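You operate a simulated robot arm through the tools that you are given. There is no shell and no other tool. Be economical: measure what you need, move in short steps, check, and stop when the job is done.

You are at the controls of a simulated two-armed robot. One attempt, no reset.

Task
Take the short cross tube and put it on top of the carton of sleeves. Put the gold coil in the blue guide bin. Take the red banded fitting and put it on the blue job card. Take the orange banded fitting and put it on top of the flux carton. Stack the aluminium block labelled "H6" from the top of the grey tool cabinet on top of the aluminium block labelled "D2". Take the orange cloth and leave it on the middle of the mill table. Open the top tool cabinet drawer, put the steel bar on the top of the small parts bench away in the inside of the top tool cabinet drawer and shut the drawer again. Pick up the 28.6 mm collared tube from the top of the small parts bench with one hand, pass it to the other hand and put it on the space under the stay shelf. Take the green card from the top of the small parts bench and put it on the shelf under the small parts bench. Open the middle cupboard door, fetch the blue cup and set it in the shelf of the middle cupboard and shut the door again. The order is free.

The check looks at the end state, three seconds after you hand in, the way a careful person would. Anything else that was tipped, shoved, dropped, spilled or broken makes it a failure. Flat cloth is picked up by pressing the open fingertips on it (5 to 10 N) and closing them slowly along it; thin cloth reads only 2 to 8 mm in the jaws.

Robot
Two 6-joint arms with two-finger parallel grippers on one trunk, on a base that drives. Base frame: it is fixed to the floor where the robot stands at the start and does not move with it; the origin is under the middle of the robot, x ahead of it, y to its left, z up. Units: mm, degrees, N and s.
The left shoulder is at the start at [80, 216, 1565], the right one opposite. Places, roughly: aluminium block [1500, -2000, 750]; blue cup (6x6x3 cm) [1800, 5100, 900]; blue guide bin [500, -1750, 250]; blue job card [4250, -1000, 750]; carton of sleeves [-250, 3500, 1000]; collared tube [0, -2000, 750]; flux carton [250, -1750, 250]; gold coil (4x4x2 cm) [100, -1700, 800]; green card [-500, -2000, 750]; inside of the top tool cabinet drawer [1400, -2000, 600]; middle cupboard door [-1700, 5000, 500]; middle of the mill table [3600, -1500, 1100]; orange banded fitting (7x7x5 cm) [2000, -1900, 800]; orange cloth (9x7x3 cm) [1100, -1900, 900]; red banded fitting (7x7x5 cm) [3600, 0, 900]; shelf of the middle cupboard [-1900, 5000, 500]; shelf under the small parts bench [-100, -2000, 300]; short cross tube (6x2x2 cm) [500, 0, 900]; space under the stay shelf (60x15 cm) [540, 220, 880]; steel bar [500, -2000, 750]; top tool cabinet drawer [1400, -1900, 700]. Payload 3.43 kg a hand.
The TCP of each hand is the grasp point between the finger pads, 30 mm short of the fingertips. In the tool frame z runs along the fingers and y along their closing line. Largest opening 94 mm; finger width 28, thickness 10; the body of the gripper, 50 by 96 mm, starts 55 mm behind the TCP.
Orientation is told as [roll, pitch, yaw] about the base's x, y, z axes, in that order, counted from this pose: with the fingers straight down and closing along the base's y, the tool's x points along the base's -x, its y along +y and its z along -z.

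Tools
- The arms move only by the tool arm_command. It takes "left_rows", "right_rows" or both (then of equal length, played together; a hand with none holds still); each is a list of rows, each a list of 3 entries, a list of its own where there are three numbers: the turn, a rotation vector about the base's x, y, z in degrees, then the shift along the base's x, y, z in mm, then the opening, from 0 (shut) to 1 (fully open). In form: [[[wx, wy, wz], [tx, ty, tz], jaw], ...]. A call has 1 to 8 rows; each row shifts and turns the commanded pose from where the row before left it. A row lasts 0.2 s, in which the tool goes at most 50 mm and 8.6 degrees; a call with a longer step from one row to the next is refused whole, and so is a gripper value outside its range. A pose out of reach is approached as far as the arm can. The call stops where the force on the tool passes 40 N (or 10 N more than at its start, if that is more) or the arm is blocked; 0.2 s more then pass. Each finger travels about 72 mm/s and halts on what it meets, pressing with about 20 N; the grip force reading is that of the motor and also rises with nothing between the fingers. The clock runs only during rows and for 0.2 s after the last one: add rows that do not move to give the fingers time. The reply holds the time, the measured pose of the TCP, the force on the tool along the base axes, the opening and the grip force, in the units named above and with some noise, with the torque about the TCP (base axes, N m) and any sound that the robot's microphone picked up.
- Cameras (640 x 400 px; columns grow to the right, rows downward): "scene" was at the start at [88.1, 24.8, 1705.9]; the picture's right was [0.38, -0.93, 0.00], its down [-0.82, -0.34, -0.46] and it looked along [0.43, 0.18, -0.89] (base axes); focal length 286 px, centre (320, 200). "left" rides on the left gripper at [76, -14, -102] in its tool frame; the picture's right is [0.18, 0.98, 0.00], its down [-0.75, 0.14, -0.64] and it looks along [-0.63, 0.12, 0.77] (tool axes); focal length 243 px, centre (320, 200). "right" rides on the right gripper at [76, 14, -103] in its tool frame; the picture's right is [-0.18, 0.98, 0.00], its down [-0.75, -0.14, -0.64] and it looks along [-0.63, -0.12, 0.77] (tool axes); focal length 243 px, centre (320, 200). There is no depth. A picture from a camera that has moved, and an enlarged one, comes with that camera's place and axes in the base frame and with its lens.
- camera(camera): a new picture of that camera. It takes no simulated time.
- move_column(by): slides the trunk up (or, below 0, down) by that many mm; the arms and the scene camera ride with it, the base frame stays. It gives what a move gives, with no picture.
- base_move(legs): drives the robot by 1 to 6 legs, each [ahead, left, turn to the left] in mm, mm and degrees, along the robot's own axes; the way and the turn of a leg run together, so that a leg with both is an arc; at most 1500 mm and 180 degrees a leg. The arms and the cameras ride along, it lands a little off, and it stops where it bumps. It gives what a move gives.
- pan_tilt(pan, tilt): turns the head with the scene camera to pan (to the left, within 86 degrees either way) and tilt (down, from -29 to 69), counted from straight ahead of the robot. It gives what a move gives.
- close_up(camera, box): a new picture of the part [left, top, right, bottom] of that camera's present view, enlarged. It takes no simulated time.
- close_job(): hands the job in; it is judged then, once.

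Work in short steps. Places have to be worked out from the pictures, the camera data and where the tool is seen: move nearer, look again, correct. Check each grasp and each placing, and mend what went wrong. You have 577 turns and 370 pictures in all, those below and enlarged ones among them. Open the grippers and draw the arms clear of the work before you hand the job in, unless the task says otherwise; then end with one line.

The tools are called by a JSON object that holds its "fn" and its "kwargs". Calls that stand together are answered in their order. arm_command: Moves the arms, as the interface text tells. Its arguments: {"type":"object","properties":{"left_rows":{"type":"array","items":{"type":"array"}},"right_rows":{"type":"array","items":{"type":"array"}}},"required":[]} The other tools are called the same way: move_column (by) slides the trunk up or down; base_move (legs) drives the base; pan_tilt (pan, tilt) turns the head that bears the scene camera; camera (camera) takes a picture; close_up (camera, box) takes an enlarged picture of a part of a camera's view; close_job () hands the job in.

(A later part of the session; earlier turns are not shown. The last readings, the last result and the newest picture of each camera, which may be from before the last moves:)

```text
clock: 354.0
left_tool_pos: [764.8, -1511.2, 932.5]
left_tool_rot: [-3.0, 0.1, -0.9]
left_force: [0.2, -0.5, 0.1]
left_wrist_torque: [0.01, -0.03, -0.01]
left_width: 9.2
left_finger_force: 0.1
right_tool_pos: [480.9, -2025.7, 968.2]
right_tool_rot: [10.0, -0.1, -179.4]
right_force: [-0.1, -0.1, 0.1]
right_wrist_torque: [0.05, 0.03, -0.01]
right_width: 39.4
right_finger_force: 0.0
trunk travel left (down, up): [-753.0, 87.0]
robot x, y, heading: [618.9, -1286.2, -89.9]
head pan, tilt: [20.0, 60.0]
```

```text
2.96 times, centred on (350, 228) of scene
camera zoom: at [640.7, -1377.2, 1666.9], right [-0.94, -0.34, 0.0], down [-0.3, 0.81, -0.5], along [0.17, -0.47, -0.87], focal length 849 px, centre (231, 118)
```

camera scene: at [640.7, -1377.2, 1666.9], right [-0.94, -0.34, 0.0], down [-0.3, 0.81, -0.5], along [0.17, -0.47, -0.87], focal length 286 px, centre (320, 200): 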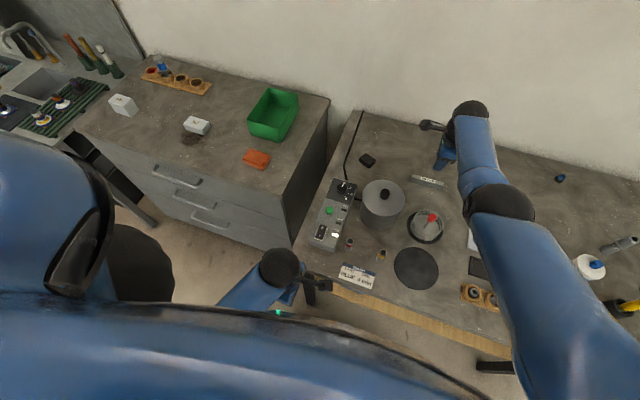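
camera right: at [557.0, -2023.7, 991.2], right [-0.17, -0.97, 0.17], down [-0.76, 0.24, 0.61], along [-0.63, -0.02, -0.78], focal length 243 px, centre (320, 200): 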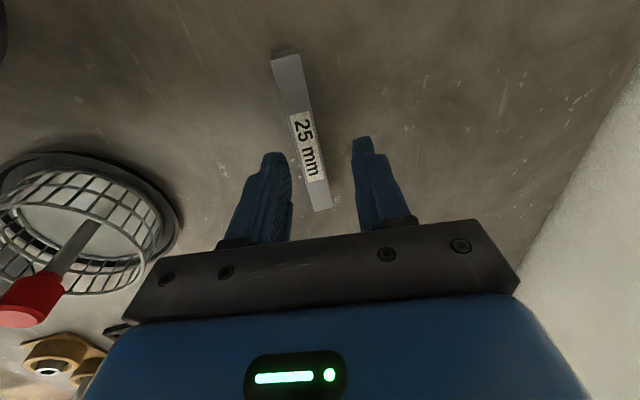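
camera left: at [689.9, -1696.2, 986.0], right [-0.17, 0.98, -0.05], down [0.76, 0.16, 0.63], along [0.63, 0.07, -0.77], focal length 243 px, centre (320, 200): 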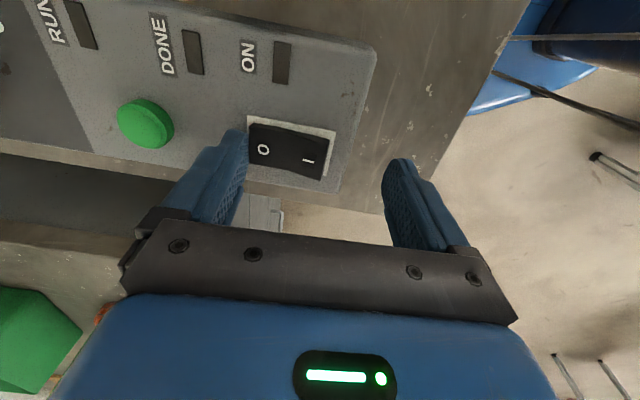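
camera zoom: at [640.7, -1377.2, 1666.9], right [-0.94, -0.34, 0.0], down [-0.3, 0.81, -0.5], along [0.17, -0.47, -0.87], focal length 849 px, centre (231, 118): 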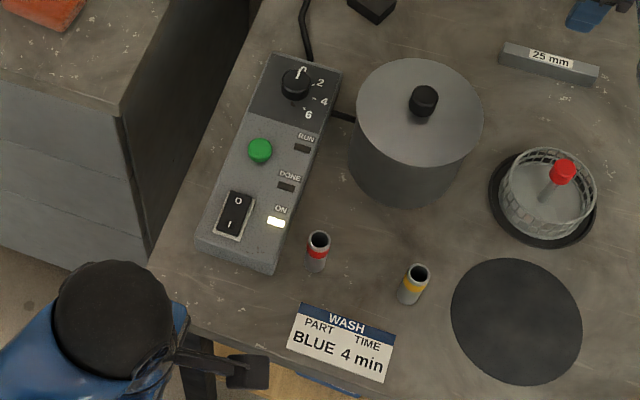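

The rocker got flipped: the ON lamp is lit. I'll switch it back off ("0" side) after taking the bar. First lower the right hand onto the bar.

{"fn": "move_column", "kwargs": {"by": -95}}

{"fn": "camera", "kwargs": {"camera": "right"}}

```text
clock: 355.3
left_tool_pos: [765.9, -1512.4, 837.2]
left_tool_rot: [-3.1, 0.1, -1.0]
left_force: [0.0, 0.2, -0.3]
left_wrist_torque: [-0.02, -0.02, 0.02]
left_width: 9.5
left_finger_force: 0.1
right_tool_pos: [481.6, -2026.3, 873.2]
right_tool_rot: [10.1, -0.1, -179.6]
right_force: [0.2, 1.1, -0.7]
right_wrist_torque: [0.0, 0.0, 0.03]
right_width: 39.7
right_finger_force: 0.1
trunk travel left (down, up): [-658.0, 182.0]
robot x, y, heading: [618.8, -1283.9, -89.9]
head pan, tilt: [20.0, 60.0]
```

```text
246 pictures are left
camera right: at [557.3, -2022.9, 976.8], right [-0.17, -0.97, 0.17], down [-0.76, 0.24, 0.61], along [-0.63, -0.02, -0.78], focal length 243 px, centre (320, 200)
```

right: 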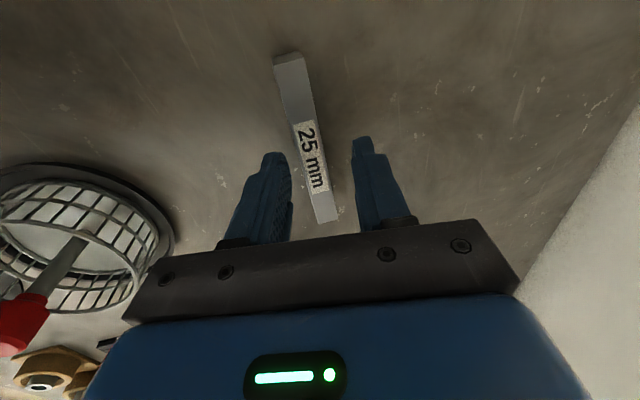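

{"fn": "move_column", "kwargs": {"by": -15}}

{"fn": "arm_command", "kwargs": {"right_rows": [[[0, 0, 0], [0, 0, 0], 0.25], [[0, 0, 0], [0, 0, 0], 0.1], [[0, 0, 0], [0, 0, 0], 0.1], [[0, 0, 0], [0, 0, 0], 0.1]]}}

{"fn": "camera", "kwargs": {"camera": "right"}}

```text
clock: 355.9
left_tool_pos: [764.8, -1511.4, 822.7]
left_tool_rot: [-2.9, 0.0, -1.0]
left_force: [-0.3, 0.6, -0.2]
left_wrist_torque: [0.01, 0.01, 0.05]
left_width: 9.6
left_finger_force: 0.1
right_tool_pos: [480.3, -2026.3, 858.4]
right_tool_rot: [10.0, -0.1, -179.5]
right_force: [-0.3, 0.2, 0.4]
right_wrist_torque: [0.01, -0.01, -0.04]
right_width: 39.6
right_finger_force: 0.1
trunk travel left (down, up): [-643.0, 197.0]
robot x, y, heading: [618.9, -1287.3, -89.5]
head pan, tilt: [20.0, 60.0]
```

```text
clock: 356.9
left_tool_pos: [765.4, -1511.8, 822.4]
left_tool_rot: [-3.0, 0.3, -1.0]
left_force: [0.7, -0.1, 0.2]
left_wrist_torque: [0.01, -0.02, 0.0]
left_width: 9.3
left_finger_force: 0.1
right_tool_pos: [482.0, -2024.9, 858.0]
right_tool_rot: [9.9, -0.1, -179.5]
right_force: [-0.1, 1.0, 1.3]
right_wrist_torque: [0.07, 0.04, 0.01]
right_width: 16.1
right_finger_force: 20.0
trunk travel left (down, up): [-643.0, 197.0]
robot x, y, heading: [616.2, -1280.8, -89.8]
head pan, tilt: [20.0, 60.0]
```

```text
245 pictures are left
camera right: at [557.4, -2022.7, 961.9], right [-0.17, -0.97, 0.17], down [-0.76, 0.24, 0.61], along [-0.63, -0.02, -0.77], focal length 243 px, centre (320, 200)
```

right: 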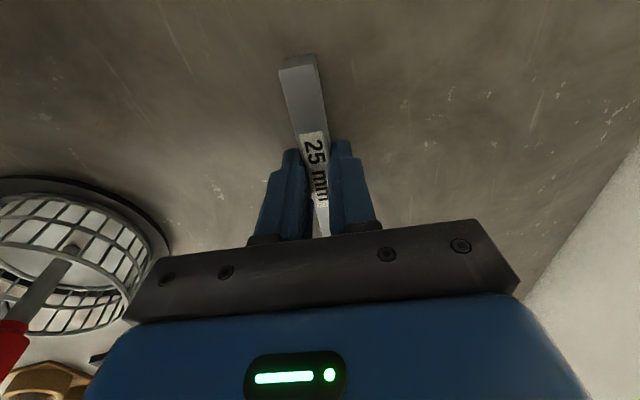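

Bar gripped (16 mm). Lift by the trunk.

{"fn": "move_column", "kwargs": {"by": 150}}

{"fn": "camera", "kwargs": {"camera": "right"}}

```text
clock: 358.7
left_tool_pos: [766.2, -1512.7, 971.5]
left_tool_rot: [-3.0, 0.1, -1.0]
left_force: [-0.1, 0.4, 0.0]
left_wrist_torque: [0.03, 0.0, 0.0]
left_width: 9.5
left_finger_force: 0.0
right_tool_pos: [482.0, -2026.5, 1006.8]
right_tool_rot: [9.9, -0.1, -179.5]
right_force: [0.3, -0.5, -3.1]
right_wrist_torque: [0.0, -0.01, 0.0]
right_width: 15.9
right_finger_force: 20.0
trunk travel left (down, up): [-793.0, 47.0]
robot x, y, heading: [619.8, -1282.8, -89.9]
head pan, tilt: [20.0, 60.0]
```

```text
244 pictures are left
camera right: at [557.3, -2023.3, 1111.1], right [-0.17, -0.97, 0.17], down [-0.76, 0.24, 0.61], along [-0.63, -0.02, -0.78], focal length 243 px, centre (320, 200)
```

right: 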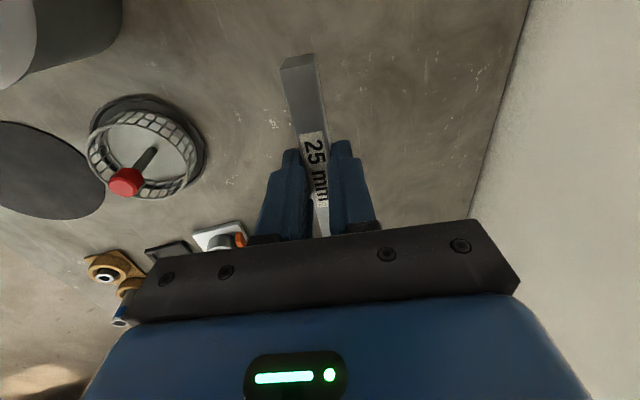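

Bar held. Now flip the washer rocker back: bring the closed left fingers above its "0" end (≈[758,-1722]).

{"fn": "arm_command", "kwargs": {"left_rows": [[[1.5, 0, 0], [-2, -45, 0], 0], [[1.5, 0, 0], [-2, -45, 0], 0], [[0, 0, 0], [-2, -45, 0], 0], [[0, 0, 0], [-2, -45, 0], 0], [[0, 0, 0], [0, -34, 0], 0], [[0, 0, 0], [0, 0, -40], 0], [[0, 0, 0], [0, 0, 0], 0]]}}

{"fn": "camera", "kwargs": {"camera": "left"}}

```text
clock: 360.3
left_tool_pos: [757.3, -1727.2, 932.1]
left_tool_rot: [-0.1, 0.2, -1.0]
left_force: [0.4, -0.4, -0.7]
left_wrist_torque: [0.0, 0.03, -0.02]
left_width: 0.2
left_finger_force: 19.9
right_tool_pos: [481.4, -2025.4, 1007.5]
right_tool_rot: [10.0, -0.1, -179.4]
right_force: [0.1, 0.1, -3.1]
right_wrist_torque: [0.04, 0.04, 0.01]
right_width: 15.8
right_finger_force: 20.2
trunk travel left (down, up): [-793.0, 47.0]
robot x, y, heading: [618.6, -1282.2, -89.8]
head pan, tilt: [20.0, 60.0]
```

```text
243 pictures are left
camera left: at [680.8, -1740.6, 1035.5], right [-0.17, 0.99, 0.0], down [0.76, 0.13, 0.64], along [0.63, 0.11, -0.77], focal length 243 px, centre (320, 200)
```

left: 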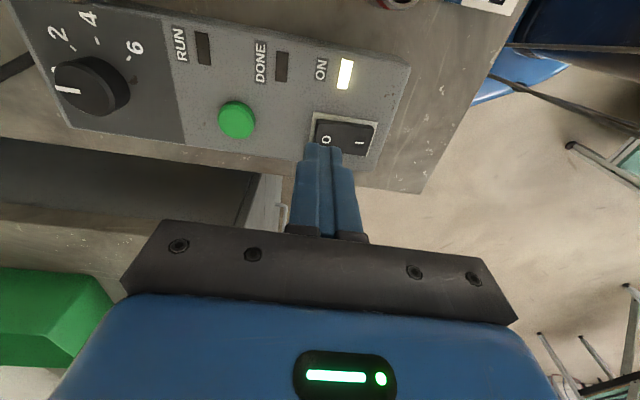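

Fingertips are over the "0" end. Press down slowly.

{"fn": "arm_command", "kwargs": {"left_rows": [[[0, 0, 0], [5, -1, -20], 0], [[0, 0, 0], [0, 0, -12], 0], [[0, 0, 0], [0, 0, -5], 0], [[0, 0, 0], [0, 0, -4], 0], [[0, 0, 0], [0, 0, -3], 0], [[0, 0, 0], [0, 0, 0], 0]]}}

{"fn": "camera", "kwargs": {"camera": "left"}}

```text
clock: 361.6
left_tool_pos: [761.9, -1728.0, 894.0]
left_tool_rot: [-0.5, 0.1, -1.0]
left_force: [4.3, 15.5, 28.8]
left_wrist_torque: [0.74, -0.08, -0.08]
left_width: 0.0
left_finger_force: 20.4
right_tool_pos: [483.3, -2023.1, 1007.8]
right_tool_rot: [9.9, 0.0, -179.4]
right_force: [-0.4, 0.3, -3.4]
right_wrist_torque: [-0.01, 0.0, 0.03]
right_width: 15.9
right_finger_force: 20.4
trunk travel left (down, up): [-793.0, 47.0]
robot x, y, heading: [619.8, -1283.2, -89.6]
head pan, tilt: [20.0, 60.0]
stopped in row 6 (left hand): the force on the tool passed its limit at 42 N (the readings are from after the stop); the commanded pose is now the measured one
```

```text
242 pictures are left
camera left: at [686.2, -1740.2, 997.3], right [-0.17, 0.99, -0.01], down [0.76, 0.14, 0.64], along [0.63, 0.1, -0.77], focal length 243 px, centre (320, 200)
```

left: 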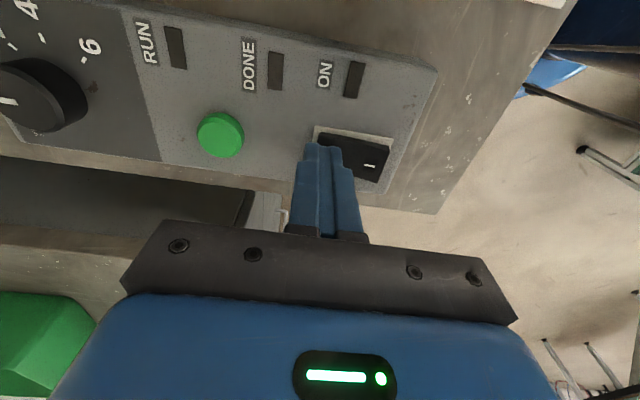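

Lamp is off again. Lift the left hand straight up, back the base away, then go to the cabinet.

{"fn": "arm_command", "kwargs": {"left_rows": [[[0, 0, 0], [0, 0, 30], 0], [[0, 0, 0], [0, 0, 40], 0], [[0, 0, 0], [0, 40, 0], 0], [[0, 0, 0], [0, 45, 0], 0], [[0, 0, 0], [0, 45, 0], 0], [[0, 0, 0], [0, 45, 0], 0]]}}

{"fn": "base_move", "kwargs": {"legs": [[-330, 0, 0]]}}

{"fn": "close_up", "kwargs": {"camera": "scene", "box": [250, 60, 450, 220]}}

```text
clock: 363.0
left_tool_pos: [763.0, -1553.9, 962.3]
left_tool_rot: [-0.6, 0.3, -0.8]
left_force: [0.1, 0.2, -0.5]
left_wrist_torque: [-0.03, 0.02, -0.04]
left_width: 0.1
left_finger_force: 19.5
right_tool_pos: [482.3, -2024.3, 1008.5]
right_tool_rot: [10.0, -0.1, -179.5]
right_force: [-0.3, -0.3, -3.1]
right_wrist_torque: [0.03, 0.01, 0.02]
right_width: 15.9
right_finger_force: 20.2
trunk travel left (down, up): [-793.0, 47.0]
robot x, y, heading: [618.9, -1283.6, -89.8]
head pan, tilt: [20.0, 60.0]
```

```text
clock: 365.1
left_tool_pos: [762.3, -1227.9, 960.6]
left_tool_rot: [-0.3, 0.2, -0.5]
left_force: [0.3, 0.6, -0.2]
left_wrist_torque: [0.01, -0.03, 0.04]
left_width: 0.0
left_finger_force: 20.3
right_tool_pos: [486.4, -1701.6, 1004.9]
right_tool_rot: [9.8, -0.1, -179.1]
right_force: [0.2, -0.4, -3.7]
right_wrist_torque: [0.09, -0.01, -0.02]
right_width: 15.9
right_finger_force: 19.7
trunk travel left (down, up): [-793.0, 47.0]
robot x, y, heading: [620.1, -957.6, -89.5]
head pan, tilt: [20.0, 60.0]
```

```text
2.50 times, centred on (350, 140) of scene
camera zoom: at [639.3, -1053.4, 1706.6], right [-0.94, -0.35, 0.0], down [-0.31, 0.81, -0.5], along [0.18, -0.47, -0.87], focal length 716 px, centre (245, 350)
```

zoom: 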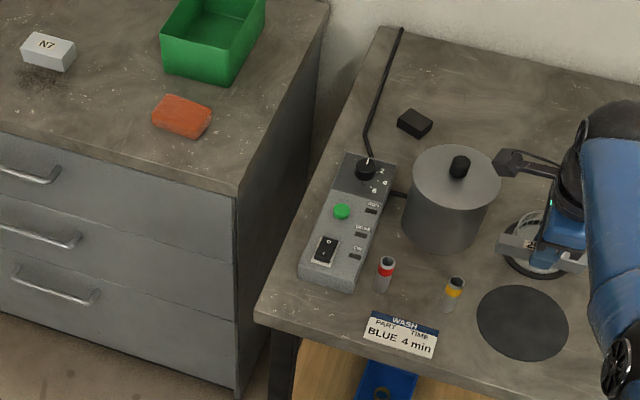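

Washer restored. Now rotate the left hand to point horizontally at the drawer (closing vertically), lowering it; retract the right hand with the bar.

{"fn": "arm_command", "kwargs": {"left_rows": [[[-8.2, 0, 0], [0, -5, -18], 0.5], [[-8.2, 0, 0], [0, -5, -18], 0.5], [[-8.2, 0, 0], [0, -5, -18], 0.5], [[-8.2, 0, 0], [0, -5, -18], 0.5], [[-8.2, 0, 0], [0, -5, -18], 0.5], [[-8.2, 0, 0], [0, -5, -18], 0.5], [[-8.2, 0, 0], [0, -5, -18], 0.5], [[-8.2, 0, 0], [0, -5, -18], 0.5]], "right_rows": [[[0, 0, 0], [0, 20, -10], 0.1], [[0, 0, 0], [0, 25, -10], 0.1], [[0, 0, 0], [0, 25, -10], 0.1], [[0, 0, 0], [0, 25, -10], 0.1], [[0, 0, 0], [0, 25, -10], 0.1], [[0, 0, 0], [0, 25, -10], 0.1], [[0, 0, 0], [0, 25, -10], 0.1], [[0, 0, 0], [0, 25, -10], 0.1]]}}

{"fn": "arm_command", "kwargs": {"left_rows": [[[-8.2, 0, 0], [0, -5, -10], 0.5], [[-8.2, 0, 0], [0, -5, -10], 0.5], [[-8, 0, 0], [0, -5, -10], 0.5], [[0, 0, 0], [0, 0, 0], 0.5]]}}

```text
clock: 366.9
left_tool_pos: [810.3, -1325.5, 886.6]
left_tool_rot: [-64.6, -0.5, -0.9]
left_force: [0.1, 0.3, -0.1]
left_wrist_torque: [0.0, 0.0, 0.04]
left_width: 46.7
left_finger_force: 0.1
left hand out of reach, approached as far as the arm can: row 7, 8
right_tool_pos: [483.4, -1503.6, 928.6]
right_tool_rot: [10.1, 0.1, -179.0]
right_force: [-0.7, -0.4, -3.5]
right_wrist_torque: [0.0, 0.01, 0.01]
right_width: 15.9
right_finger_force: 19.8
trunk travel left (down, up): [-793.0, 47.0]
robot x, y, heading: [613.8, -954.5, -89.5]
head pan, tilt: [20.0, 60.0]
```

```text
clock: 367.9
left_tool_pos: [786.0, -1336.5, 885.7]
left_tool_rot: [-70.6, 2.9, -9.3]
left_force: [0.6, -0.5, 0.1]
left_wrist_torque: [0.0, -0.04, 0.0]
left_width: 47.0
left_finger_force: 0.0
left hand out of reach, approached as far as the arm can: row 1, 2, 3
right_tool_pos: [484.9, -1504.9, 927.9]
right_tool_rot: [9.9, -0.1, -178.9]
right_force: [-0.4, 0.3, -3.0]
right_wrist_torque: [0.05, 0.04, 0.02]
right_width: 15.7
right_finger_force: 19.8
trunk travel left (down, up): [-793.0, 47.0]
robot x, y, heading: [618.5, -958.1, -89.3]
head pan, tilt: [20.0, 60.0]
```

{"fn": "arm_command", "kwargs": {"left_rows": [[[0, 0, 0], [0, -45, 0], 0.5], [[0, 0, 0], [0, -45, 0], 0.5], [[0, 0, 0], [0, -45, 0], 0.5], [[0, 0, 0], [0, 0, 0], 0.5], [[0, 0, 0], [0, 0, 0], 0.5]]}}

{"fn": "camera", "kwargs": {"camera": "left"}}

```text
clock: 369.1
left_tool_pos: [786.3, -1471.4, 882.0]
left_tool_rot: [-70.5, 3.0, -9.3]
left_force: [-0.1, 0.0, -0.5]
left_wrist_torque: [-0.01, -0.01, -0.02]
left_width: 47.0
left_finger_force: 0.0
right_tool_pos: [484.7, -1504.3, 928.2]
right_tool_rot: [10.0, -0.2, -179.0]
right_force: [-0.9, -0.3, -2.5]
right_wrist_torque: [0.04, -0.01, -0.02]
right_width: 15.9
right_finger_force: 20.1
trunk travel left (down, up): [-793.0, 47.0]
robot x, y, heading: [618.2, -957.3, -89.6]
head pan, tilt: [20.0, 60.0]
```

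```text
240 pictures are left
camera left: at [727.9, -1369.6, 933.8], right [-0.17, 0.36, -0.92], down [0.85, 0.52, 0.04], along [0.49, -0.77, -0.4], focal length 243 px, centre (320, 200)
```

left: 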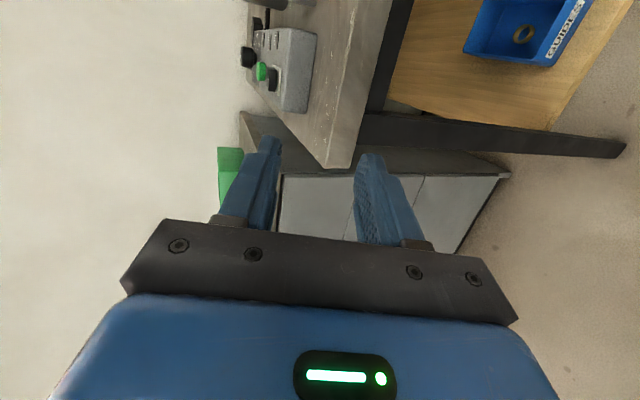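

Pose is 70° tilted, fine for a handle. Correct the yaw and lower.

{"fn": "arm_command", "kwargs": {"left_rows": [[[0, 0, 8], [0, 0, -25], 0.5], [[-5, 0, 0], [0, 0, -25], 0.5], [[-5, 0, 0], [0, 0, -25], 0.5], [[0, 0, 0], [0, 0, -15], 0.5], [[0, 0, 0], [0, 0, 0], 0.5]]}}

{"fn": "base_move", "kwargs": {"legs": [[0, 620, 0]]}}

{"fn": "pan_tilt", "kwargs": {"pan": 0, "tilt": 50}}

{"fn": "camera", "kwargs": {"camera": "scene"}}

{"fn": "camera", "kwargs": {"camera": "left"}}

```text
clock: 370.3
left_tool_pos: [780.3, -1475.3, 819.1]
left_tool_rot: [-82.5, 2.0, -8.2]
left_force: [-0.2, -0.3, -0.2]
left_wrist_torque: [-0.01, 0.01, 0.01]
left_width: 47.2
left_finger_force: 0.0
left hand out of reach, approached as far as the arm can: row 1
right_tool_pos: [484.0, -1505.9, 926.9]
right_tool_rot: [10.0, -0.1, -179.0]
right_force: [-1.0, -0.3, -3.0]
right_wrist_torque: [0.02, -0.01, -0.02]
right_width: 15.7
right_finger_force: 19.7
trunk travel left (down, up): [-793.0, 47.0]
robot x, y, heading: [615.7, -959.3, -89.6]
head pan, tilt: [20.0, 60.0]
```

```text
clock: 373.8
left_tool_pos: [1403.9, -1469.3, 816.4]
left_tool_rot: [-82.4, 1.7, -8.3]
left_force: [-0.5, -0.6, 0.2]
left_wrist_torque: [-0.02, 0.0, 0.0]
left_width: 47.1
left_finger_force: 0.0
right_tool_pos: [1106.9, -1497.1, 927.4]
right_tool_rot: [9.8, 0.0, -179.1]
right_force: [0.2, -0.1, -3.5]
right_wrist_torque: [0.02, 0.03, 0.03]
right_width: 15.8
right_finger_force: 20.4
trunk travel left (down, up): [-793.0, 47.0]
robot x, y, heading: [1239.4, -950.0, -89.4]
head pan, tilt: [20.0, 60.0]
```

```text
clock: 374.7
left_tool_pos: [1405.1, -1467.9, 817.5]
left_tool_rot: [-82.4, 1.9, -8.3]
left_force: [0.1, 0.5, 0.5]
left_wrist_torque: [-0.01, 0.03, 0.02]
left_width: 46.9
left_finger_force: 0.1
right_tool_pos: [1108.4, -1497.3, 926.6]
right_tool_rot: [9.9, -0.1, -179.1]
right_force: [1.3, 0.2, -2.3]
right_wrist_torque: [-0.03, 0.03, 0.0]
right_width: 16.0
right_finger_force: 20.0
trunk travel left (down, up): [-793.0, 47.0]
robot x, y, heading: [1242.2, -952.4, -89.4]
head pan, tilt: [0.0, 50.0]
```

```text
239 pictures are left
camera scene: at [1241.8, -1057.7, 1719.4], right [-1.0, -0.01, 0.0], down [-0.01, 0.77, -0.64], along [0.01, -0.64, -0.77], focal length 286 px, centre (320, 200)
```

scene: 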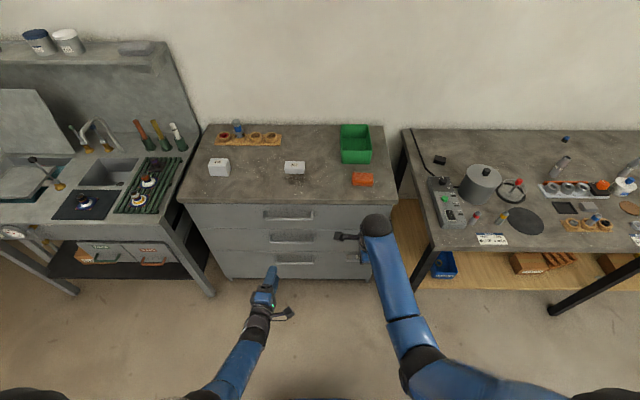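

```text
238 pictures are left
camera left: at [1344.6, -1359.4, 847.3], right [-0.2, 0.16, -0.97], down [0.84, 0.54, -0.08], along [0.51, -0.83, -0.24], focal length 243 px, centre (320, 200)
```

left: 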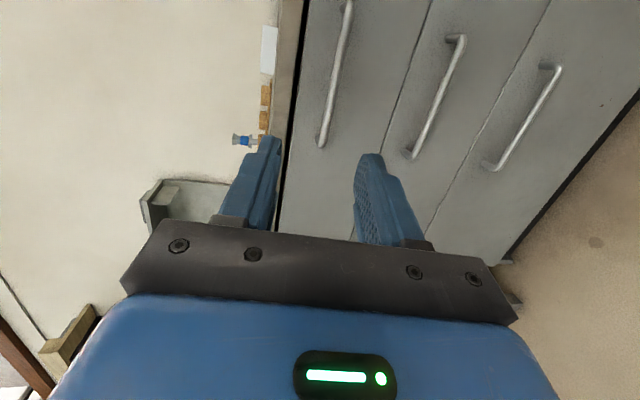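

Top drawer handle ≈[1372,-1780,750]. Lower the left hand to that height and approach with the base.

{"fn": "arm_command", "kwargs": {"left_rows": [[[0, 0, 0], [-15, 0, -34], 0.8], [[0, 0, 0], [-15, 0, -34], 0.8], [[0, 0, 0], [0, 0, 0], 0.8]]}}

{"fn": "base_move", "kwargs": {"legs": [[190, 0, 0]]}}

{"fn": "camera", "kwargs": {"camera": "left"}}

{"fn": "camera", "kwargs": {"camera": "scene"}}

```text
clock: 375.5
left_tool_pos: [1382.9, -1458.4, 792.8]
left_tool_rot: [-82.6, 2.0, -8.3]
left_force: [-0.7, 0.6, -0.2]
left_wrist_torque: [0.0, -0.01, -0.03]
left_width: 75.4
left_finger_force: 0.1
left hand out of reach, approached as far as the arm can: row 1, 2
right_tool_pos: [1108.0, -1497.8, 927.1]
right_tool_rot: [10.1, -0.1, -179.1]
right_force: [-0.3, 0.5, -3.7]
right_wrist_torque: [-0.01, 0.01, 0.02]
right_width: 15.7
right_finger_force: 20.1
trunk travel left (down, up): [-793.0, 47.0]
robot x, y, heading: [1242.0, -950.0, -89.6]
head pan, tilt: [0.0, 50.0]
```

```text
clock: 377.0
left_tool_pos: [1385.9, -1643.3, 793.8]
left_tool_rot: [-82.6, 1.9, -8.2]
left_force: [0.2, 0.1, 0.5]
left_wrist_torque: [0.01, 0.04, 0.01]
left_width: 75.0
left_finger_force: 0.0
right_tool_pos: [1110.2, -1684.2, 928.4]
right_tool_rot: [10.1, -0.1, -179.0]
right_force: [0.1, -0.8, -3.2]
right_wrist_torque: [-0.01, 0.0, -0.01]
right_width: 15.7
right_finger_force: 19.7
trunk travel left (down, up): [-793.0, 47.0]
robot x, y, heading: [1243.3, -1137.5, -89.0]
head pan, tilt: [0.0, 50.0]
```

```text
237 pictures are left
camera left: at [1325.9, -1535.2, 823.8], right [-0.2, 0.16, -0.97], down [0.84, 0.54, -0.08], along [0.51, -0.83, -0.24], focal length 243 px, centre (320, 200)
```

left: 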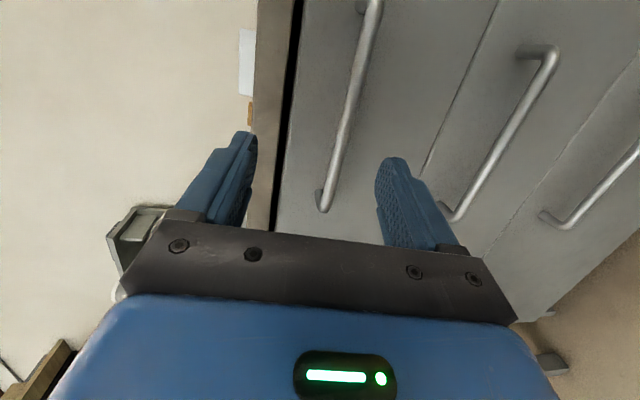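

```text
236 pictures are left
camera scene: at [1243.3, -1240.5, 1719.9], right [-1.0, -0.01, 0.0], down [-0.01, 0.76, -0.65], along [0.01, -0.65, -0.76], focal length 286 px, centre (320, 200)
```

scene: 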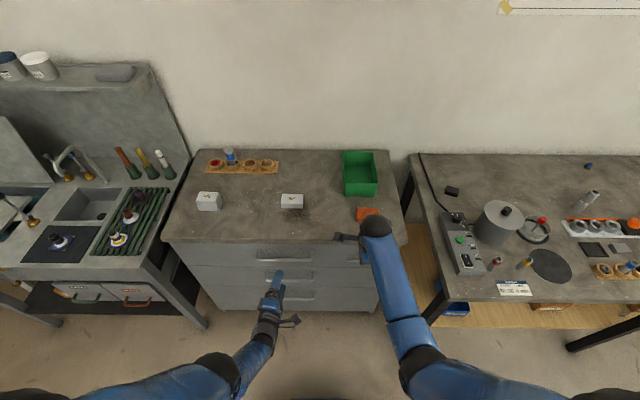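

Handle bar ≈ z 743, y≈-1795. Raise the right hand, then lower the trunk 48 so the left hand is level with it.

{"fn": "arm_command", "kwargs": {"right_rows": [[[0, 0, 0], [0, 0, 35], 0.1], [[0, 0, 0], [0, 0, 30], 0.1], [[0, 0, 0], [0, 0, 0], 0.1]]}}

{"fn": "move_column", "kwargs": {"by": -48}}

{"fn": "base_move", "kwargs": {"legs": [[85, 0, 0]]}}

{"fn": "camera", "kwargs": {"camera": "left"}}

```text
clock: 377.8
left_tool_pos: [1386.4, -1647.1, 791.6]
left_tool_rot: [-82.5, 1.9, -8.1]
left_force: [0.3, -0.9, -0.4]
left_wrist_torque: [-0.04, -0.04, 0.01]
left_width: 75.3
left_finger_force: 0.1
right_tool_pos: [1110.7, -1686.3, 993.6]
right_tool_rot: [9.9, 0.0, -178.9]
right_force: [0.1, 0.1, -3.1]
right_wrist_torque: [0.03, 0.0, -0.01]
right_width: 16.0
right_finger_force: 20.1
trunk travel left (down, up): [-793.0, 47.0]
robot x, y, heading: [1242.2, -1142.2, -89.1]
head pan, tilt: [0.0, 50.0]
```

```text
clock: 378.7
left_tool_pos: [1385.3, -1646.2, 744.1]
left_tool_rot: [-82.3, 2.0, -8.2]
left_force: [-0.4, 0.1, -0.3]
left_wrist_torque: [0.0, 0.02, 0.0]
left_width: 75.1
left_finger_force: 0.0
right_tool_pos: [1111.9, -1686.6, 944.7]
right_tool_rot: [9.9, -0.1, -179.0]
right_force: [0.2, -0.9, -3.7]
right_wrist_torque: [-0.01, -0.02, 0.01]
right_width: 15.6
right_finger_force: 20.4
trunk travel left (down, up): [-745.0, 95.0]
robot x, y, heading: [1243.3, -1138.6, -89.3]
head pan, tilt: [0.0, 50.0]
```

```text
clock: 379.8
left_tool_pos: [1387.4, -1725.4, 747.2]
left_tool_rot: [-82.7, 1.9, -8.2]
left_force: [-1.2, 0.8, -0.1]
left_wrist_torque: [-0.02, 0.01, 0.01]
left_width: 75.4
left_finger_force: 0.0
right_tool_pos: [1113.1, -1764.8, 947.9]
right_tool_rot: [10.3, 0.0, -179.0]
right_force: [0.5, 1.0, -3.2]
right_wrist_torque: [-0.03, 0.0, 0.03]
right_width: 16.1
right_finger_force: 20.6
trunk travel left (down, up): [-745.0, 95.0]
robot x, y, heading: [1246.7, -1222.2, -89.2]
head pan, tilt: [0.0, 50.0]
```

```text
235 pictures are left
camera left: at [1327.0, -1616.1, 776.5], right [-0.2, 0.15, -0.97], down [0.84, 0.54, -0.08], along [0.51, -0.83, -0.24], focal length 243 px, centre (320, 200)
```

left: 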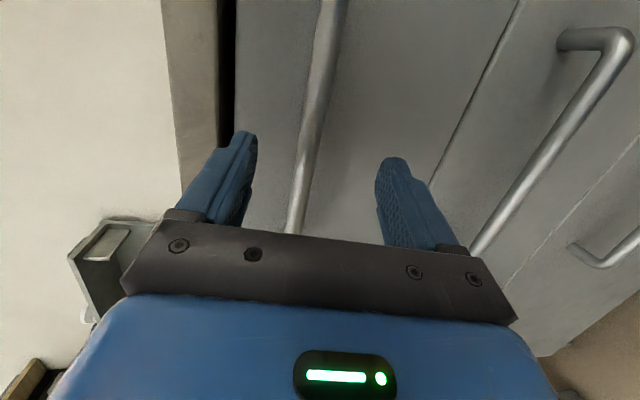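

Bar is between the fingers' planes. Advance 50 mm with the arm.

{"fn": "arm_command", "kwargs": {"left_rows": [[[0, 0, 0], [0, -25, 0], 0.8], [[0, 0, 0], [0, -25, -2], 0.8], [[0, 0, 0], [0, 0, 0], 0.8]]}}

{"fn": "camera", "kwargs": {"camera": "left"}}

```text
clock: 380.6
left_tool_pos: [1387.9, -1764.3, 757.6]
left_tool_rot: [-82.3, 1.9, -8.2]
left_force: [-0.8, -0.1, -0.1]
left_wrist_torque: [-0.02, 0.01, -0.01]
left_width: 75.3
left_finger_force: 0.1
left hand out of reach, approached as far as the arm can: row 1, 2
right_tool_pos: [1113.1, -1770.1, 944.5]
right_tool_rot: [9.8, -0.1, -179.0]
right_force: [-0.1, -0.5, -3.4]
right_wrist_torque: [0.01, -0.02, 0.01]
right_width: 15.9
right_finger_force: 20.1
trunk travel left (down, up): [-745.0, 95.0]
robot x, y, heading: [1241.3, -1219.8, -89.6]
head pan, tilt: [0.0, 50.0]
```

```text
234 pictures are left
camera left: at [1328.0, -1655.5, 787.4], right [-0.2, 0.16, -0.97], down [0.84, 0.54, -0.08], along [0.51, -0.82, -0.24], focal length 243 px, centre (320, 200)
```

left: 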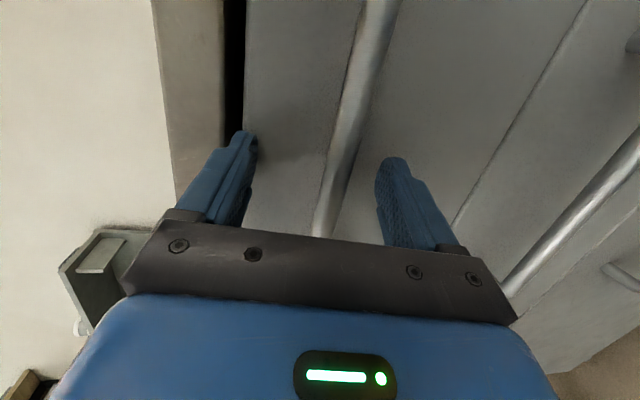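

{"fn": "base_move", "kwargs": {"legs": [[18, 0, 0]]}}

{"fn": "arm_command", "kwargs": {"left_rows": [[[0, 0, 0], [0, 0, 0], 0.4], [[0, 0, 0], [0, 0, 0], 0.1], [[0, 0, 0], [0, 0, 0], 0.0], [[0, 0, 0], [0, 0, 0], 0.0]]}}

{"fn": "camera", "kwargs": {"camera": "left"}}

```text
clock: 381.5
left_tool_pos: [1388.2, -1765.3, 753.5]
left_tool_rot: [-81.9, 1.7, -8.5]
left_force: [-0.9, 23.6, 15.5]
left_wrist_torque: [-1.75, -0.2, 0.13]
left_width: 82.3
left_finger_force: 6.7
right_tool_pos: [1113.1, -1780.9, 945.6]
right_tool_rot: [9.9, -0.2, -178.8]
right_force: [-0.4, -0.7, -3.9]
right_wrist_torque: [0.05, 0.02, 0.03]
right_width: 16.1
right_finger_force: 19.4
trunk travel left (down, up): [-745.0, 95.0]
robot x, y, heading: [1244.2, -1233.7, -89.1]
head pan, tilt: [0.0, 50.0]
stopped in leg 1: the force on the tool passed its limit at 52 N (the readings are from after the stop); the commanded pose is now the measured one
```

```text
clock: 382.5
left_tool_pos: [1389.5, -1767.6, 749.6]
left_tool_rot: [-81.3, 1.7, -8.4]
left_force: [-2.3, 10.3, -12.8]
left_wrist_torque: [0.15, -0.8, -0.08]
left_width: 18.5
left_finger_force: 44.5
right_tool_pos: [1113.7, -1782.9, 943.9]
right_tool_rot: [9.8, -0.1, -178.9]
right_force: [-0.4, 0.2, -2.8]
right_wrist_torque: [0.01, -0.02, 0.01]
right_width: 15.7
right_finger_force: 19.9
trunk travel left (down, up): [-745.0, 95.0]
robot x, y, heading: [1245.0, -1234.9, -89.3]
head pan, tilt: [0.0, 50.0]
```

```text
233 pictures are left
camera left: at [1328.9, -1658.5, 781.4], right [-0.19, 0.18, -0.97], down [0.84, 0.54, -0.06], along [0.51, -0.82, -0.25], focal length 243 px, centre (320, 200)
```

left: 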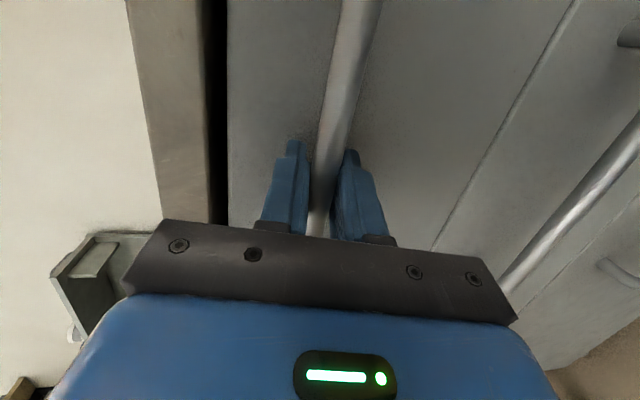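

Handle gripped (18.5 mm). Pull the drawer open by backing.

{"fn": "base_move", "kwargs": {"legs": [[-60, 0, 0]]}}

{"fn": "camera", "kwargs": {"camera": "left"}}

```text
clock: 383.7
left_tool_pos: [1389.6, -1700.7, 748.7]
left_tool_rot: [-81.2, 1.6, -8.4]
left_force: [-0.9, 4.6, 3.4]
left_wrist_torque: [0.19, -0.7, 0.32]
left_width: 18.4
left_finger_force: 44.6
right_tool_pos: [1112.6, -1717.1, 945.2]
right_tool_rot: [9.8, -0.2, -179.0]
right_force: [1.3, 0.2, -2.4]
right_wrist_torque: [-0.03, 0.03, -0.04]
right_width: 16.0
right_finger_force: 20.3
trunk travel left (down, up): [-745.0, 95.0]
robot x, y, heading: [1244.5, -1172.1, -89.2]
head pan, tilt: [0.0, 50.0]
stopped in leg 1: the force on the tool passed its limit at 43 N (the readings are from after the stop); the commanded pose is now the measured one
```

```text
232 pictures are left
camera left: at [1328.7, -1592.6, 781.3], right [-0.19, 0.18, -0.97], down [0.84, 0.54, -0.06], along [0.51, -0.82, -0.25], focal length 243 px, centre (320, 200)
```

left: 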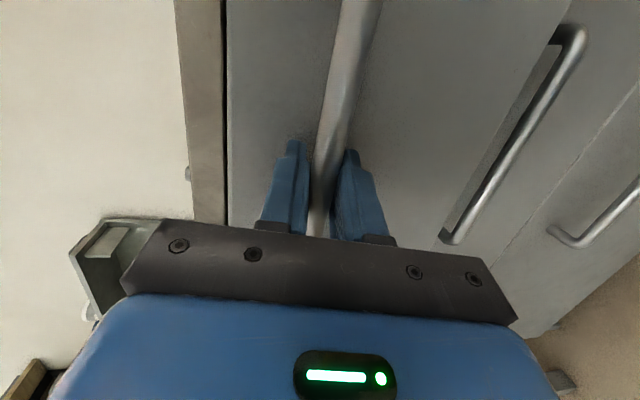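

Drawer is opening. Keep pulling.

{"fn": "base_move", "kwargs": {"legs": [[-130, 0, 0]]}}

{"fn": "base_move", "kwargs": {"legs": [[-110, 0, 0]]}}

{"fn": "camera", "kwargs": {"camera": "scene"}}

```text
clock: 384.9
left_tool_pos: [1389.5, -1577.7, 750.4]
left_tool_rot: [-81.4, 1.8, -8.1]
left_force: [12.0, -4.6, 5.5]
left_wrist_torque: [-0.18, -0.88, 0.0]
left_width: 18.4
left_finger_force: 45.2
right_tool_pos: [1112.4, -1592.5, 943.1]
right_tool_rot: [9.6, -0.1, -178.8]
right_force: [0.1, -1.1, -2.9]
right_wrist_torque: [0.03, 0.01, 0.03]
right_width: 15.6
right_finger_force: 19.5
trunk travel left (down, up): [-745.0, 95.0]
robot x, y, heading: [1243.2, -1044.0, -89.3]
head pan, tilt: [0.0, 50.0]
```

```text
clock: 386.2
left_tool_pos: [1388.9, -1469.8, 749.2]
left_tool_rot: [-81.6, 2.0, -7.9]
left_force: [17.9, -5.8, -5.9]
left_wrist_torque: [-0.18, -1.02, 0.2]
left_width: 18.3
left_finger_force: 45.3
right_tool_pos: [1112.0, -1483.2, 942.6]
right_tool_rot: [9.5, -0.2, -178.8]
right_force: [0.3, -0.5, -4.4]
right_wrist_torque: [0.02, -0.01, -0.03]
right_width: 16.0
right_finger_force: 19.9
trunk travel left (down, up): [-745.0, 95.0]
robot x, y, heading: [1238.3, -929.8, -89.1]
head pan, tilt: [0.0, 50.0]
```

```text
231 pictures are left
camera scene: at [1244.8, -1046.4, 1670.9], right [-1.0, -0.01, 0.0], down [-0.01, 0.77, -0.64], along [0.01, -0.64, -0.77], focal length 286 px, centre (320, 200)
```

scene: 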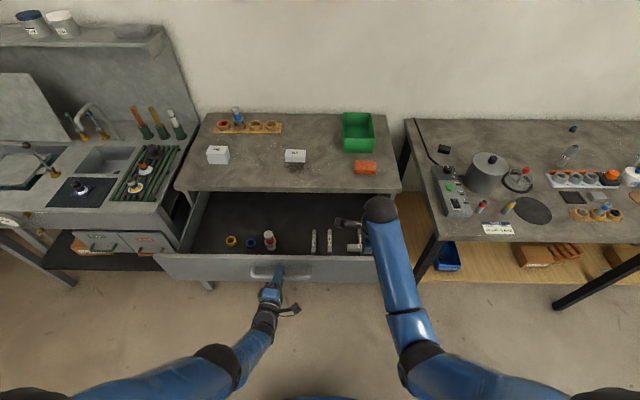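

Drawer open ~300 mm. Look inside.

{"fn": "close_up", "kwargs": {"camera": "scene", "box": [150, 180, 420, 300]}}

{"fn": "camera", "kwargs": {"camera": "right"}}

```text
2.37 times, centred on (285, 240) of scene
camera zoom: at [1244.8, -1046.4, 1670.9], right [-1.0, -0.01, 0.0], down [-0.01, 0.77, -0.64], along [0.01, -0.64, -0.77], focal length 679 px, centre (403, 105)
```

zoom: 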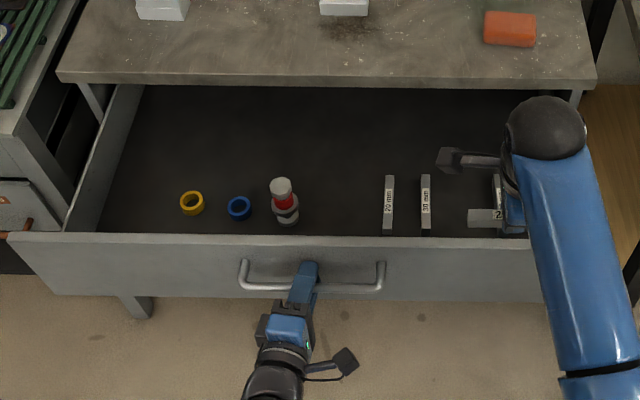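

```text
229 pictures are left
camera right: at [1188.3, -1480.3, 1045.9], right [-0.16, -0.97, 0.16], down [-0.76, 0.23, 0.61], along [-0.63, -0.02, -0.77], focal length 243 px, centre (320, 200)
```

right: 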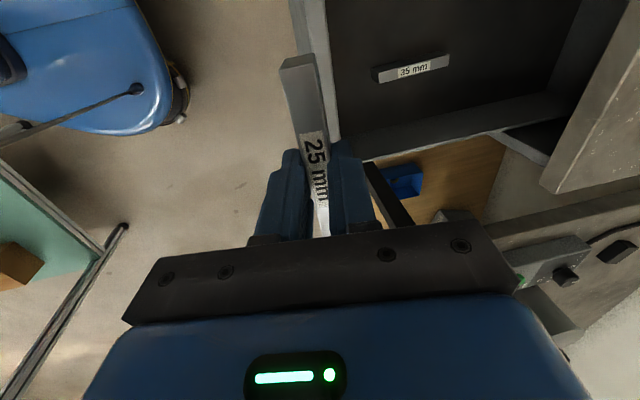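

Inside: bars 20, 30, 35 mm laid along y with a gap around x≈1158. I'll release the handle, back off, raise the left hand, and yaw the right hand so the bar lies along y.

{"fn": "arm_command", "kwargs": {"left_rows": [[[0, 0, 0], [0, 0, 0], 0.4], [[0, 0, 0], [0, 0, 0], 0.6], [[0, 0, 0], [0, 0, 0], 0.6], [[0, 0, 0], [0, 0, 0], 0.6]]}}

{"fn": "base_move", "kwargs": {"legs": [[-110, 0, 0]]}}

{"fn": "arm_command", "kwargs": {"left_rows": [[[8.4, 0, 0], [0, 0, 25], 0.3], [[8.4, 0, 0], [0, 0, 25], 0.3], [[8.4, 0, 0], [0, 0, 25], 0.3], [[8.4, 0, 0], [0, 0, 20], 0.3], [[8.4, 0, 0], [0, 10, 10], 0.3], [[8.4, 0, 0], [0, 10, 0], 0.3], [[8.4, 0, 0], [0, 0, 0], 0.3], [[8.4, 0, 0], [0, 0, 0], 0.3]], "right_rows": [[[0, 0, 8.4], [0, -10, 0], 0.1], [[0, 0, 8.4], [0, -10, 0], 0.1], [[0, 0, 8.4], [0, -10, 0], 0.1], [[0, 0, 8.4], [0, -10, 0], 0.1], [[0, 0, 8.4], [0, 0, 0], 0.1], [[0, 0, 8.4], [0, 0, 0], 0.1], [[0, 0, 8.4], [0, 0, 0], 0.1], [[0, 0, 8.4], [0, 0, 0], 0.1]]}}

{"fn": "arm_command", "kwargs": {"right_rows": [[[0, 0, 8.4], [0, 0, 0], 0.1], [[0, 0, 8.4], [0, 0, 0], 0.1], [[0, 0, 6], [0, 0, 0], 0.1], [[0, 0, 0], [0, 0, 0], 0.1]]}}

{"fn": "camera", "kwargs": {"camera": "scene"}}

```text
clock: 387.2
left_tool_pos: [1387.8, -1467.1, 752.0]
left_tool_rot: [-81.6, 1.9, -7.9]
left_force: [0.1, 1.1, 0.4]
left_wrist_torque: [0.0, -0.03, 0.02]
left_width: 56.4
left_finger_force: 0.0
right_tool_pos: [1110.7, -1478.3, 944.8]
right_tool_rot: [9.9, 0.0, -178.8]
right_force: [-0.8, 0.5, -3.3]
right_wrist_torque: [0.04, -0.02, 0.0]
right_width: 15.6
right_finger_force: 20.6
trunk travel left (down, up): [-745.0, 95.0]
robot x, y, heading: [1240.9, -932.3, -89.0]
head pan, tilt: [0.0, 50.0]
```

```text
clock: 388.4
left_tool_pos: [1385.1, -1362.2, 750.9]
left_tool_rot: [-81.5, 1.8, -8.0]
left_force: [-0.6, 0.0, -0.2]
left_wrist_torque: [-0.01, 0.03, 0.0]
left_width: 56.2
left_finger_force: 0.0
right_tool_pos: [1107.9, -1375.5, 941.9]
right_tool_rot: [9.7, 0.0, -178.7]
right_force: [0.5, -0.4, -3.5]
right_wrist_torque: [0.06, -0.03, -0.02]
right_width: 15.9
right_finger_force: 20.0
trunk travel left (down, up): [-745.0, 95.0]
robot x, y, heading: [1239.9, -820.5, -89.4]
head pan, tilt: [0.0, 50.0]
```

```text
clock: 390.1
left_tool_pos: [1385.8, -1340.7, 856.8]
left_tool_rot: [-14.2, 8.0, -1.4]
left_force: [-0.2, -0.4, -0.7]
left_wrist_torque: [0.02, -0.03, -0.01]
left_width: 28.0
left_finger_force: 0.1
right_tool_pos: [1108.0, -1414.2, 943.4]
right_tool_rot: [9.8, 0.0, -111.5]
right_force: [-0.6, 0.2, -3.6]
right_wrist_torque: [0.01, -0.01, -0.01]
right_width: 15.7
right_finger_force: 19.6
trunk travel left (down, up): [-745.0, 95.0]
robot x, y, heading: [1241.1, -823.4, -89.0]
head pan, tilt: [0.0, 50.0]
```

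```text
clock: 391.1
left_tool_pos: [1385.5, -1339.5, 858.4]
left_tool_rot: [-14.5, 8.0, -1.4]
left_force: [0.1, 0.7, 0.1]
left_wrist_torque: [0.01, -0.01, -0.01]
left_width: 28.3
left_finger_force: 0.1
right_tool_pos: [1109.8, -1411.1, 943.9]
right_tool_rot: [9.8, -0.1, -88.8]
right_force: [-0.4, 0.3, -3.7]
right_wrist_torque: [-0.01, 0.01, -0.01]
right_width: 15.7
right_finger_force: 19.7
trunk travel left (down, up): [-745.0, 95.0]
robot x, y, heading: [1240.4, -821.5, -88.8]
head pan, tilt: [0.0, 50.0]
```

```text
228 pictures are left
camera scene: at [1239.6, -931.1, 1671.5], right [-1.0, -0.01, 0.0], down [-0.01, 0.77, -0.64], along [0.01, -0.64, -0.77], focal length 286 px, centre (320, 200)
```

scene: 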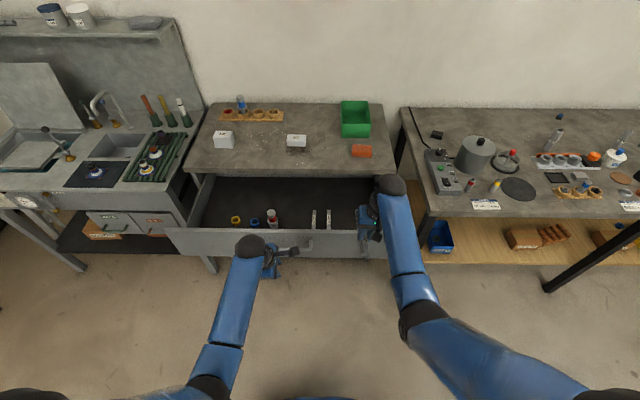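

Retract the left hand, then move ahead to bring the right hand over the drawer gap.

{"fn": "arm_command", "kwargs": {"left_rows": [[[0, 0, 0], [0, 45, 0], 0.3], [[0, 0, 0], [0, 45, 0], 0.3], [[0, 0, 0], [0, 45, 0], 0.3], [[0, 0, 0], [0, 45, 0], 0.3], [[0, 0, 0], [0, 45, 0], 0.3], [[0, 0, 0], [0, 0, 0], 0.3]]}}

{"fn": "base_move", "kwargs": {"legs": [[235, 40, 0]]}}

{"fn": "camera", "kwargs": {"camera": "right"}}

{"fn": "camera", "kwargs": {"camera": "scene"}}

```text
clock: 392.6
left_tool_pos: [1388.3, -1114.7, 856.5]
left_tool_rot: [-14.5, 8.0, -1.5]
left_force: [0.6, -0.4, -0.3]
left_wrist_torque: [0.01, 0.02, 0.04]
left_width: 28.3
left_finger_force: 0.1
right_tool_pos: [1109.3, -1412.8, 944.5]
right_tool_rot: [9.8, 0.0, -88.9]
right_force: [-0.2, 0.1, -3.5]
right_wrist_torque: [-0.01, 0.03, 0.03]
right_width: 16.3
right_finger_force: 20.6
trunk travel left (down, up): [-745.0, 95.0]
robot x, y, heading: [1239.5, -819.7, -89.4]
head pan, tilt: [0.0, 50.0]
```

```text
clock: 394.3
left_tool_pos: [1430.2, -1344.9, 857.1]
left_tool_rot: [-14.7, 7.9, -1.5]
left_force: [0.5, -0.5, -0.2]
left_wrist_torque: [0.0, 0.03, 0.01]
left_width: 28.4
left_finger_force: 0.2
right_tool_pos: [1150.0, -1641.0, 945.9]
right_tool_rot: [9.8, -0.2, -88.8]
right_force: [0.2, 0.2, -3.3]
right_wrist_torque: [0.01, 0.0, 0.01]
right_width: 15.9
right_finger_force: 20.2
trunk travel left (down, up): [-745.0, 95.0]
robot x, y, heading: [1278.9, -1054.4, -89.4]
head pan, tilt: [0.0, 50.0]
```

```text
227 pictures are left
camera right: at [1145.5, -1565.8, 1050.0], right [0.97, -0.16, 0.17], down [-0.23, -0.76, 0.61], along [0.03, -0.63, -0.77], focal length 243 px, centre (320, 200)
```

right: 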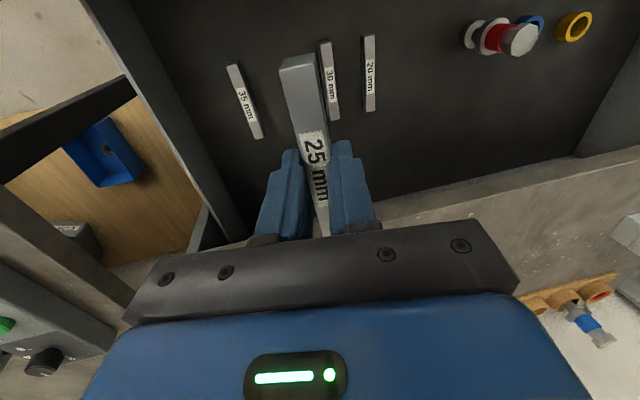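

```text
226 pictures are left
camera scene: at [1281.7, -1159.1, 1671.8], right [-1.0, -0.01, 0.0], down [-0.01, 0.76, -0.65], along [0.01, -0.65, -0.76], focal length 286 px, centre (320, 200)
```

scene: 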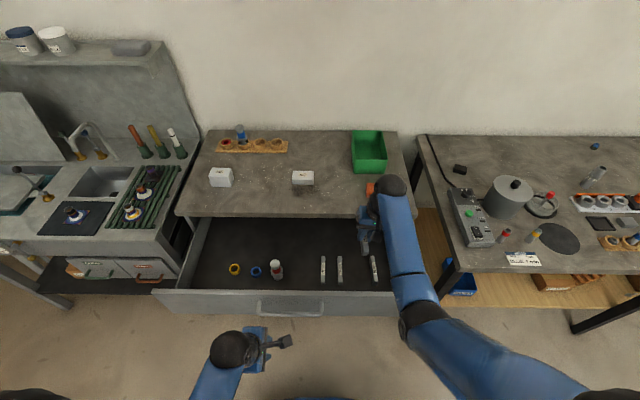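

Gap at x≈1149 between the 30 and 35 mm bars. Lower the trunk 120, then the arm.

{"fn": "move_column", "kwargs": {"by": -130}}

{"fn": "arm_command", "kwargs": {"right_rows": [[[0, 0, 0], [-5, -6, -25], 0.1], [[0, 0, 0], [0, -5, -25], 0.1], [[0, 0, 0], [0, 0, -15], 0.1], [[0, 0, 0], [0, 0, 0], 0.1]]}}

{"fn": "camera", "kwargs": {"camera": "right"}}

```text
clock: 395.9
left_tool_pos: [1430.4, -1345.7, 726.7]
left_tool_rot: [-14.6, 8.0, -1.5]
left_force: [0.6, -1.0, 1.0]
left_wrist_torque: [-0.03, -0.01, 0.02]
left_width: 28.5
left_finger_force: 0.1
right_tool_pos: [1152.2, -1643.7, 813.8]
right_tool_rot: [9.8, -0.1, -89.0]
right_force: [0.3, 0.2, -3.6]
right_wrist_torque: [0.02, 0.02, 0.02]
right_width: 15.5
right_finger_force: 20.0
trunk travel left (down, up): [-615.0, 225.0]
robot x, y, heading: [1283.1, -1058.6, -89.2]
head pan, tilt: [0.0, 50.0]
```

```text
clock: 396.9
left_tool_pos: [1430.0, -1346.4, 726.3]
left_tool_rot: [-14.5, 8.1, -1.5]
left_force: [0.0, -0.4, -0.1]
left_wrist_torque: [-0.03, 0.0, 0.02]
left_width: 28.1
left_finger_force: 0.1
right_tool_pos: [1146.2, -1656.3, 749.7]
right_tool_rot: [9.8, -0.2, -88.8]
right_force: [0.9, 0.5, -3.7]
right_wrist_torque: [0.03, 0.0, -0.02]
right_width: 15.8
right_finger_force: 20.2
trunk travel left (down, up): [-615.0, 225.0]
robot x, y, heading: [1281.9, -1053.5, -89.4]
head pan, tilt: [0.0, 50.0]
```

```text
225 pictures are left
camera right: at [1140.5, -1580.9, 854.3], right [0.97, -0.17, 0.17], down [-0.23, -0.76, 0.61], along [0.03, -0.63, -0.77], focal length 243 px, centre (320, 200)
```

right: 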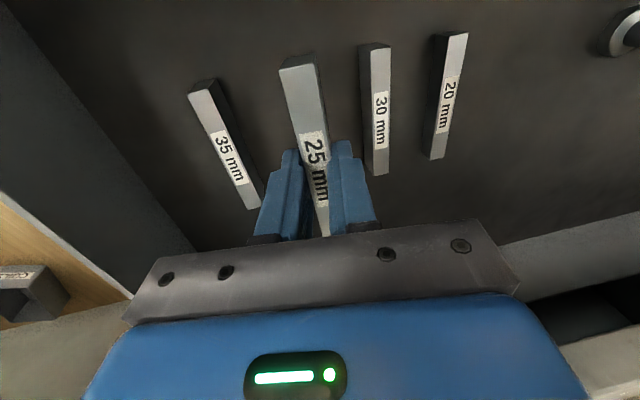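

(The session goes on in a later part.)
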